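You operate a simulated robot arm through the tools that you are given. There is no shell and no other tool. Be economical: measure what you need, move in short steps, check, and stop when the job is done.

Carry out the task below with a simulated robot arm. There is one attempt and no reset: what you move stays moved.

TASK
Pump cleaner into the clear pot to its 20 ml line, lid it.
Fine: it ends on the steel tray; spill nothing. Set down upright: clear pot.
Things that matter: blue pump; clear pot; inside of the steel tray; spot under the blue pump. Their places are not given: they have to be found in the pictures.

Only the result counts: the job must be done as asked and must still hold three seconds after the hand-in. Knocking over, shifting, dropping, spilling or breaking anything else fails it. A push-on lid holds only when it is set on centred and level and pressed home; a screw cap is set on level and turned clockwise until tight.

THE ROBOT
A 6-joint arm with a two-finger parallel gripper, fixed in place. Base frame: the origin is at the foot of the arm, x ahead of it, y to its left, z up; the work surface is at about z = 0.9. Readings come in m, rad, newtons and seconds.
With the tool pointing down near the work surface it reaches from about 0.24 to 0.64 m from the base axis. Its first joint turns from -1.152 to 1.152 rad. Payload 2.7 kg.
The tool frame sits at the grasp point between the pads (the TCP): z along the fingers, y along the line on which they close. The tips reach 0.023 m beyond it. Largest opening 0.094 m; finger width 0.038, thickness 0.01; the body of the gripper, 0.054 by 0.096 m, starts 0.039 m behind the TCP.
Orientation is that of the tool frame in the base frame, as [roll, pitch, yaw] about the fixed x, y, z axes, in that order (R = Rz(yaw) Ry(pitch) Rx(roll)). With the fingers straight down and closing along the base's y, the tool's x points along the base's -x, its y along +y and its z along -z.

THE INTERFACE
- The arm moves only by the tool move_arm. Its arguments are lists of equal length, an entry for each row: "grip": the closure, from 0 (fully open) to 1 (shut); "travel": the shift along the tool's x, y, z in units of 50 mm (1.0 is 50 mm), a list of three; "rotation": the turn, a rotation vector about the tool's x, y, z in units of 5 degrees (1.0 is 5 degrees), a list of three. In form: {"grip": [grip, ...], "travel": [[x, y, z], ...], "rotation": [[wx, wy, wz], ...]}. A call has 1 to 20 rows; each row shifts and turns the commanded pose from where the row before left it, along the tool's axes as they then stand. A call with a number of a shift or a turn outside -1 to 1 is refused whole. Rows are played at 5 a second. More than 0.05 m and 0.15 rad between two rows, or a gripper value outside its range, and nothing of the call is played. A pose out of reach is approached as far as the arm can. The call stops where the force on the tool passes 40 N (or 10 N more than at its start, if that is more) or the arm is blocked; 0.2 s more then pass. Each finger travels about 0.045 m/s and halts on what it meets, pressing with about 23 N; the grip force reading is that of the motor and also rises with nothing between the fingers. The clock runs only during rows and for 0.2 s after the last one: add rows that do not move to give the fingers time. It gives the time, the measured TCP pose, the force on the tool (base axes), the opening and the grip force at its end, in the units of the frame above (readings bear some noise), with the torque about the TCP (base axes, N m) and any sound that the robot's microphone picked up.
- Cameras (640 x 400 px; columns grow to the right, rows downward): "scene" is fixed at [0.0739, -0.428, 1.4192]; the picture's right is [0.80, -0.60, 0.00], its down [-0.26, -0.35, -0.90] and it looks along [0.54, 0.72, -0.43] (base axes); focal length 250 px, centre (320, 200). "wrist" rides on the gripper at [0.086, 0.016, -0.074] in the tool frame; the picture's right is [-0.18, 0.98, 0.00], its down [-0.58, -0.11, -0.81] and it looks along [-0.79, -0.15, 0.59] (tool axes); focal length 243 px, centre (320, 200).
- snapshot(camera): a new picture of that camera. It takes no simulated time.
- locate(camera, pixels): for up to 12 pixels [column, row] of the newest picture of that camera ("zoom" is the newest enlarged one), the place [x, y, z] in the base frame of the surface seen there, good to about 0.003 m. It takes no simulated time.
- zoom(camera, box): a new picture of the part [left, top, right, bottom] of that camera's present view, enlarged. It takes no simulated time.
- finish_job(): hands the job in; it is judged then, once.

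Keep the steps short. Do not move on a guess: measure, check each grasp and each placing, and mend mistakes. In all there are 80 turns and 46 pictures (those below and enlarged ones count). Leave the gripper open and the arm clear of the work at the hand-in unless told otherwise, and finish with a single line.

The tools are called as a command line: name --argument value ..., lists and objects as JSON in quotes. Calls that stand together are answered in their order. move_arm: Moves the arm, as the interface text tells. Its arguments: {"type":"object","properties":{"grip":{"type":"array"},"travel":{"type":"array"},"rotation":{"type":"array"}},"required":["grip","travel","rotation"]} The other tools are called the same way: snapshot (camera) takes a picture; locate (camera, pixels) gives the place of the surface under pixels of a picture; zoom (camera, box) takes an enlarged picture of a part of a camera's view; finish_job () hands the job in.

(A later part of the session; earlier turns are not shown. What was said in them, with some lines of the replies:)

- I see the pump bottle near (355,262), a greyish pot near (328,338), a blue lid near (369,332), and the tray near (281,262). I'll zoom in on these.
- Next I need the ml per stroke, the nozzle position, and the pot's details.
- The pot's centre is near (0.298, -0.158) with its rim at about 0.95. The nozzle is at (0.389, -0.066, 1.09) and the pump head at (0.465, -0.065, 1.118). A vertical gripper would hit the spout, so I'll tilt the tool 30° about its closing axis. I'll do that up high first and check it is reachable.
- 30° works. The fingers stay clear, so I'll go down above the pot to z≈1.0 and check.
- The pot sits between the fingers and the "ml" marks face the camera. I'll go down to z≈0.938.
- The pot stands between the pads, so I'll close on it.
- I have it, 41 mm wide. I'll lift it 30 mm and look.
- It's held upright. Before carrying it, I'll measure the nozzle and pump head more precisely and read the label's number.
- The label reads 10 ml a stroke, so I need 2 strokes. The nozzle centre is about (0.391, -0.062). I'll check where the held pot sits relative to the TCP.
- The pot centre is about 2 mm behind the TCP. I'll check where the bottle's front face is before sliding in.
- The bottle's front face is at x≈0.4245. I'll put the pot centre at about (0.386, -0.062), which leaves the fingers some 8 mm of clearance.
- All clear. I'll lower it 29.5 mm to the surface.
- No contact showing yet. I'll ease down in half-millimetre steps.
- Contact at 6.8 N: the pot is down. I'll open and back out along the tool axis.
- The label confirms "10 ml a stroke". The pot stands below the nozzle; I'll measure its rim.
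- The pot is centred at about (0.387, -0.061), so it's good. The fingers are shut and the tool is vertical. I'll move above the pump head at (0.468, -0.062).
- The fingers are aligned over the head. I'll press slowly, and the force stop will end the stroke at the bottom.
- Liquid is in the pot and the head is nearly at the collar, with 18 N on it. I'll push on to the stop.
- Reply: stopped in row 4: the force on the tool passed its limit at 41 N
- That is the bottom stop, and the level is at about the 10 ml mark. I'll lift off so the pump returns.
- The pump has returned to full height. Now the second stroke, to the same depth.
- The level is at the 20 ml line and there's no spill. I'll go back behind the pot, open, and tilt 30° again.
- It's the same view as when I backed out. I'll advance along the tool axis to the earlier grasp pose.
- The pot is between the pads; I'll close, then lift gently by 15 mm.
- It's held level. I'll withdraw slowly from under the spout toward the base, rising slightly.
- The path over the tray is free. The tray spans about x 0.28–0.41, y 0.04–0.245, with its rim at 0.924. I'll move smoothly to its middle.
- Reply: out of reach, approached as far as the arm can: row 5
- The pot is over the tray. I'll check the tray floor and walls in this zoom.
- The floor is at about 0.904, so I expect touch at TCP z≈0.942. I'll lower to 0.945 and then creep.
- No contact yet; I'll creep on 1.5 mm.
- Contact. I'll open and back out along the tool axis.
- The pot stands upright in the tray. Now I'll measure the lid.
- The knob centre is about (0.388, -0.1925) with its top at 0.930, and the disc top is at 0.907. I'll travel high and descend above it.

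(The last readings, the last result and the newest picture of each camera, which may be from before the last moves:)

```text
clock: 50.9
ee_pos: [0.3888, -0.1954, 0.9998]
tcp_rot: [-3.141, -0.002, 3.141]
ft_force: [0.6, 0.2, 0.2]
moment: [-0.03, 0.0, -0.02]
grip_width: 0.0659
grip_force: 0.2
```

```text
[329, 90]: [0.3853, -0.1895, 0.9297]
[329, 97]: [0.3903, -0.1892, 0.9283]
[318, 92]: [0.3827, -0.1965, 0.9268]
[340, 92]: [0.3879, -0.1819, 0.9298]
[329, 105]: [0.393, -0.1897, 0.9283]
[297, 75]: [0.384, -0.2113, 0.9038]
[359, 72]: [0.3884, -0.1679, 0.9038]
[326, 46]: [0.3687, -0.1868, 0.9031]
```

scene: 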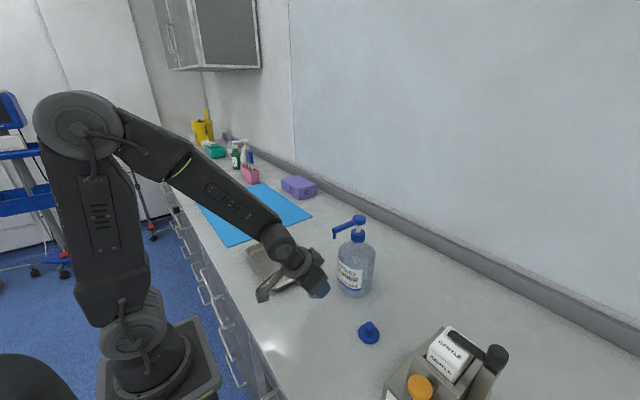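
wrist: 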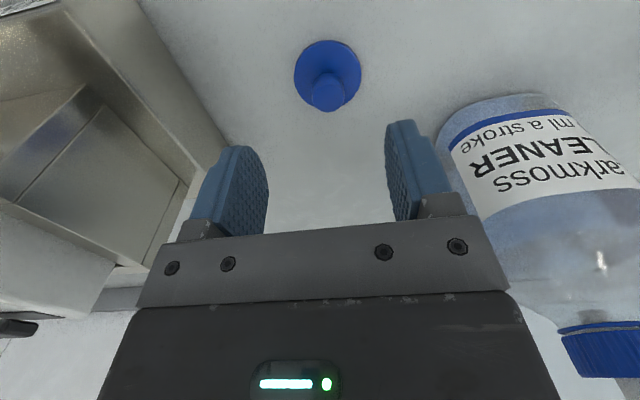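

The views agree on a knob centre near (0.389, -0.191). I'll shift 3.5 mm in y, go down to z≈0.934 so the tips stay above the disc, and grip.

move_arm --grip '[0.3, 0.3, 0.3, 0.3, 0.3, 0.3, 0.6, 1, 1, 1, 1]' --travel '[[0, 0.07, 0.3], [0, 0, 0.3], [0, 0, 0.3], [0, 0, 0.3], [0, 0, 0.11], [0, 0, 0], [0, 0, 0], [0, 0, 0], [0, 0, 0], [0, 0, 0], [0, 0, 0]]' --rotation '[[0, 0, 0], [0, 0, 0], [0, 0, 0], [0, 0, 0], [0, 0, 0], [0, 0, 0], [0, 0, 0], [0, 0, 0], [0, 0, 0], [0, 0, 0], [0, 0, 0]]'

snapshot --camera "wrist"

```text
clock: 53.3
ee_pos: [0.387, -0.1915, 0.9357]
tcp_rot: [-3.14, -0.002, 3.14]
ft_force: [-0.1, 0.2, 0.0]
moment: [0.01, 0.02, 0.01]
grip_width: 0.02
grip_force: 23.2
```

```text
11 pictures are left
```

wrist: 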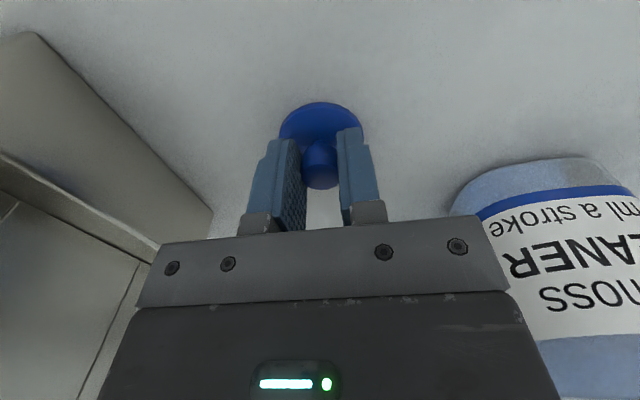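

The knob is gripped, 20 mm wide. I'll lift 65 mm and check how it hangs.

move_arm --grip '[1, 1, 1, 1, 1]' --travel '[[0, 0, -0.2], [0, 0, -0.3], [0, 0, -0.4], [0, 0, -0.4], [0, 0, 0]]' --rotation '[[0, 0, 0], [0, 0, 0], [0, 0, 0], [0, 0, 0], [0, 0, 0]]'

zoom --camera "wrist" --box '[240, 80, 400, 220]'

zoom --camera "scene" --box '[330, 260, 420, 340]'

```text
clock: 54.5
ee_pos: [0.3878, -0.1898, 1.0007]
tcp_rot: [-3.14, -0.002, 3.141]
ft_force: [0.7, -0.5, 0.4]
moment: [0.01, -0.01, 0.0]
grip_width: 0.02
grip_force: 23.2
```

```text
2.86 times, centred on (320, 150) of wrist
```

zoom: 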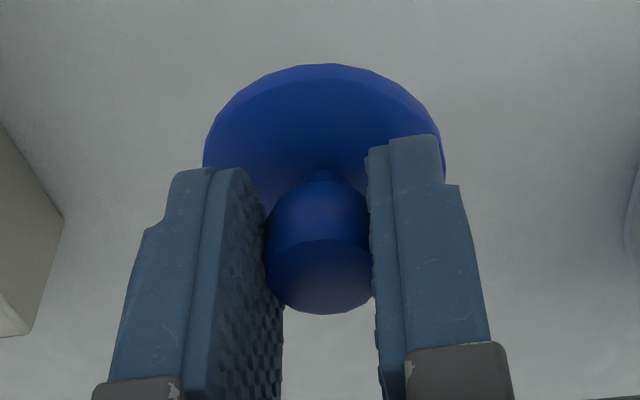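

```text
5.00 times, centred on (375, 300) of scene
```

zoom: 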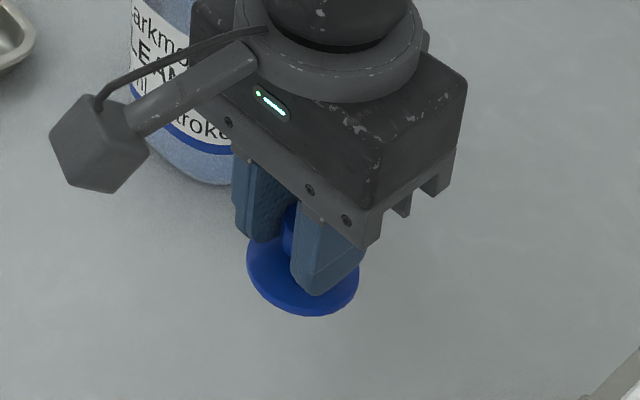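

The lid hangs level. I'll raise it high above the pump, cross over, and descend above the pot.

move_arm --grip '[1, 1, 1, 1, 1, 1, 1, 1, 1, 1, 1, 1, 1, 1, 1, 1, 1, 1, 1]' --travel '[[0, 0, -0.8], [0, 0, -0.8], [0, 0, -0.8], [0, 0, -0.8], [0, 0, -0.8], [0.092, 0.801, 0], [0.092, 0.801, 0], [0.092, 0.801, 0], [0.092, 0.801, 0], [0.092, 0.801, 0], [0.092, 0.801, 0], [0.092, 0.801, 0], [0.092, 0.801, 0], [0, 0, 0.8], [0, 0, 0.8], [0, 0, 0.8], [0, 0, 0.6], [0, 0, 0.4], [0, 0, 0]]' --rotation '[[0, 0, 0], [0, 0, 0], [0, 0, 0], [0, 0, 0], [0, 0, 0], [0, 0, 0], [0, 0, 0], [0, 0, 0], [0, 0, 0], [0, 0, 0], [0, 0, 0], [0, 0, 0], [0, 0, 0], [0, 0, 0], [0, 0, 0], [0, 0, 0], [0, 0, 0], [0, 0, 0], [0, 0, 0]]'

snapshot --camera "wrist"

zoom --camera "scene" --box '[250, 210, 330, 280]'

```text
clock: 58.5
ee_pos: [0.3495, 0.1309, 1.0305]
tcp_rot: [-3.138, -0.001, 3.141]
ft_force: [0.5, 0.0, 0.2]
moment: [0.01, 0.01, -0.01]
grip_width: 0.0201
grip_force: 23.0
```

```text
8 pictures are left
```

wrist: 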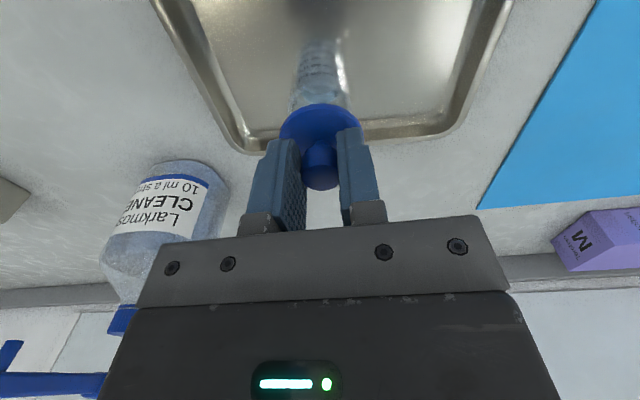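

```text
5.71 times, centred on (290, 245) of scene
```

zoom: 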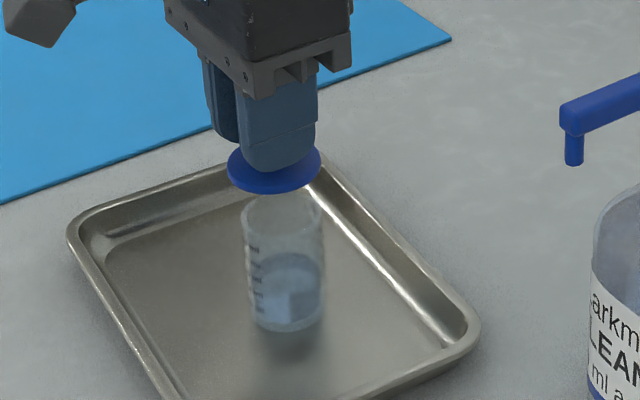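

locate --camera "zoom" --pixels '[[231, 165], [318, 160], [274, 186], [246, 212], [320, 205], [283, 230], [255, 250], [268, 318], [285, 330], [260, 300], [320, 300]]'

locate --camera "wrist" --pixels '[[284, 130], [358, 125], [320, 106], [311, 50], [320, 60], [320, 75], [320, 90], [298, 70], [340, 70], [305, 88]]'

```text
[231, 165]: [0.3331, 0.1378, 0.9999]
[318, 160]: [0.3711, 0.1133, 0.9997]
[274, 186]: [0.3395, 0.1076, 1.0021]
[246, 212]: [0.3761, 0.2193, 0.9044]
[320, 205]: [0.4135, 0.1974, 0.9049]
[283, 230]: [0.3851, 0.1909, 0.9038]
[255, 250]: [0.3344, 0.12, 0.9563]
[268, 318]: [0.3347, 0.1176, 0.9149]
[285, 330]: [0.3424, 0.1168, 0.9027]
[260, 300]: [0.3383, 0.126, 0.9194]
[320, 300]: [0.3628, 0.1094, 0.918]
```

```text
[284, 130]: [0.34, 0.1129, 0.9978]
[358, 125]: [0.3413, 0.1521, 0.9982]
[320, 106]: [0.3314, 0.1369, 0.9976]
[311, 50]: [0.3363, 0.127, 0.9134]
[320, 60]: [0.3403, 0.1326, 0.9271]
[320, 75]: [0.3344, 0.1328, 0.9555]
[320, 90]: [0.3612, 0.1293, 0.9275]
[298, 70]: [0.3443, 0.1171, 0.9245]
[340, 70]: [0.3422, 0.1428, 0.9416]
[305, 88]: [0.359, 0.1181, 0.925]
```

The lid centre is close to above the pot. I'll zoom in with the wrist camera for a better pot-to-lid offset.

zoom --camera "wrist" --box '[260, 20, 380, 145]'

```text
3.20 times, centred on (320, 82) of wrist
```

zoom: 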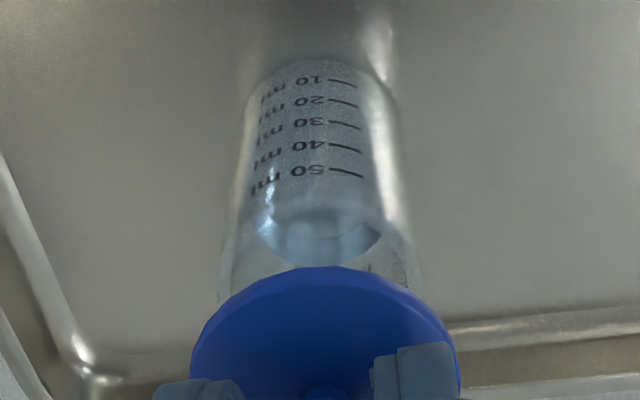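

The y alignment is good. The pot is about 2.5 mm further out in x, so I'll correct that, lower to just above the rim (TCP z≈0.997) and check.

move_arm --grip '[1, 1, 1, 1, 1]' --travel '[[-0.05, 0, 0.17], [0, 0, 0.2], [0, 0, 0.2], [0, 0, 0.1], [0, 0, 0]]' --rotation '[[0, 0, 0], [0, 0, 0], [0, 0, 0], [0, 0, 0], [0, 0, 0]]'

zoom --camera "scene" --box '[265, 225, 305, 265]'

zoom --camera "wrist" --box '[260, 20, 380, 145]'

```text
clock: 59.5
ee_pos: [0.3543, 0.1314, 1.0028]
tcp_rot: [3.138, 0.009, -3.138]
ft_force: [-0.8, -0.7, 6.5]
moment: [-0.04, 0.03, -0.02]
grip_width: 0.0203
grip_force: 23.2
heard: snap
stopped in row 4: the force on the tool passed its limit at 50 N (the readings are from after the stop); the commanded pose is now the measured one
```

```text
10.00 times, centred on (285, 245) of scene
```

zoom: 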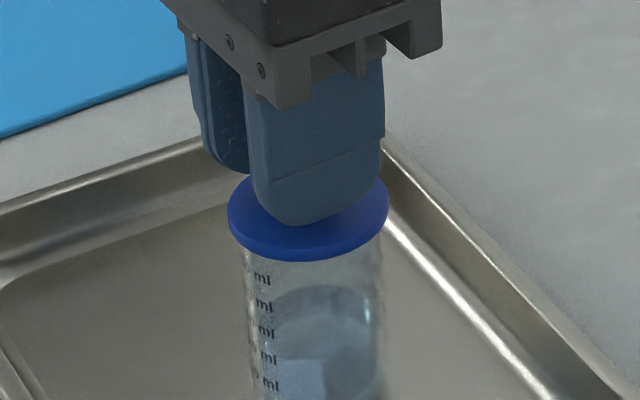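

```text
3.20 times, centred on (320, 82) of wrist
```

zoom: 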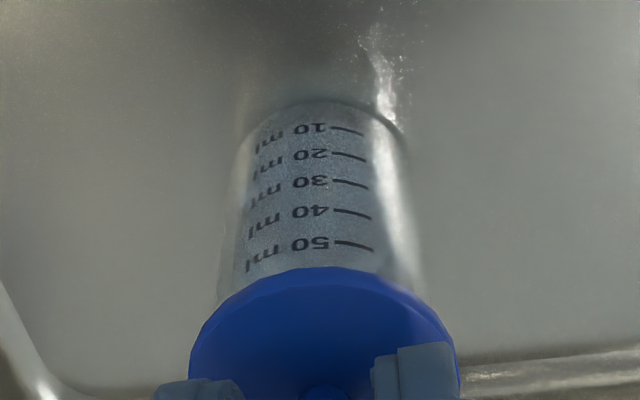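

I heard a snap: the rim was higher than I estimated and the lid has seated, looking level and centred. I'll open the fingers, rise, and inspect.

move_arm --grip '[0.7, 0.5, 0.4, 0.4, 0.4, 0.4, 0.4, 0.4]' --travel '[[0, 0, 0], [0, 0, 0], [0, 0, 0], [0, 0, -0.3], [0, 0, -0.6], [0, 0, -0.9], [0, 0, -0.9], [0, 0, 0]]' --rotation '[[0, 0, 0], [0, 0, 0], [0, 0, 0], [0, 0, 0], [0, 0, 0], [0, 0, 0], [0, 0, 0], [0, 0, 0]]'

zoom --camera "scene" --box '[265, 225, 305, 265]'

locate --camera "zoom" --pixels '[[235, 215], [380, 205], [308, 245], [308, 160], [310, 330]]'

```text
clock: 61.3
ee_pos: [0.3527, 0.1291, 1.135]
tcp_rot: [3.141, 0.008, -3.14]
ft_force: [0.0, 0.1, 0.1]
moment: [0.0, -0.04, 0.05]
grip_width: 0.0562
grip_force: 0.0
```

```text
10.00 times, centred on (285, 245) of scene
```

zoom: 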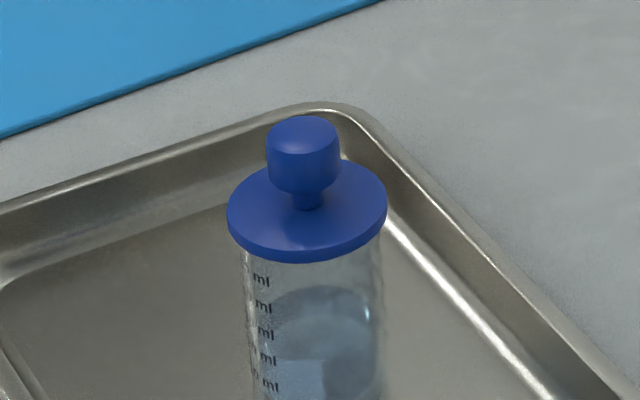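

```text
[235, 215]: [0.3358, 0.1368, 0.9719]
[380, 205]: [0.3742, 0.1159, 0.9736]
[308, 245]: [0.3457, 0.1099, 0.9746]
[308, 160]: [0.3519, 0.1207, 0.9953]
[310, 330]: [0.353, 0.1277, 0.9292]
```

The lid is level (0.972–0.975 all round), flush and snapped on. I'll move the arm clear with the gripper open and check the whole scene.

move_arm --grip '[0, 0, 0, 0, 0]' --travel '[[0, 0, -0.9], [0, 0, -0.9], [0, 0, -0.9], [0, 0, 0], [0, 0, 0]]' --rotation '[[0, 0, 0], [0, 0, 0], [0, 0, 0], [0, 0, 0], [0, 0, 0]]'

snapshot --camera "scene"

zoom --camera "scene" --box '[240, 215, 400, 315]'

```text
clock: 62.5
ee_pos: [0.3522, 0.1334, 1.2738]
tcp_rot: [3.14, 0.007, -3.139]
ft_force: [-1.6, 0.1, 0.2]
moment: [-0.02, 0.01, 0.0]
grip_width: 0.0941
grip_force: 0.0
```

```text
2 pictures are left
```

scene: 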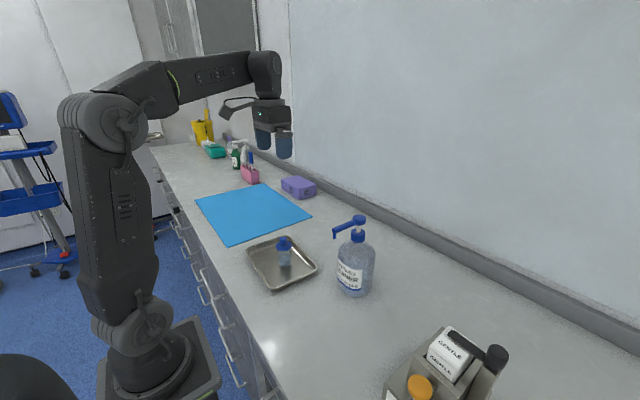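

```text
4.00 times, centred on (320, 265) of scene
```

zoom: 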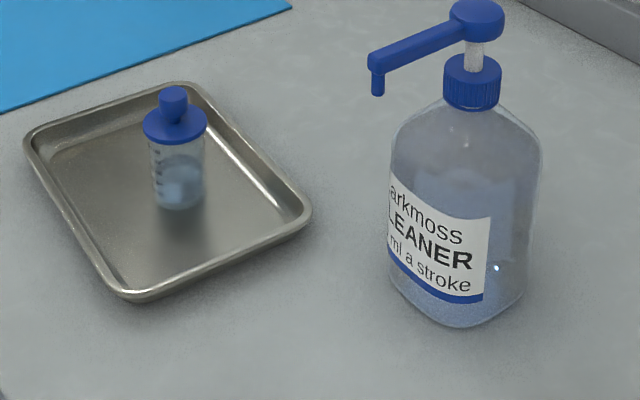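

The lidded pot stands upright in the tray with nothing spilled, the other objects are where they were, and the arm is clear with the gripper open. Handing in.

finish_job

```text
The job is handed in.
```

The clear pot is filled to its 20 ml line with two 10 ml strokes, its lid is snapped on, and it stands upright in the steel tray with no spill seen.
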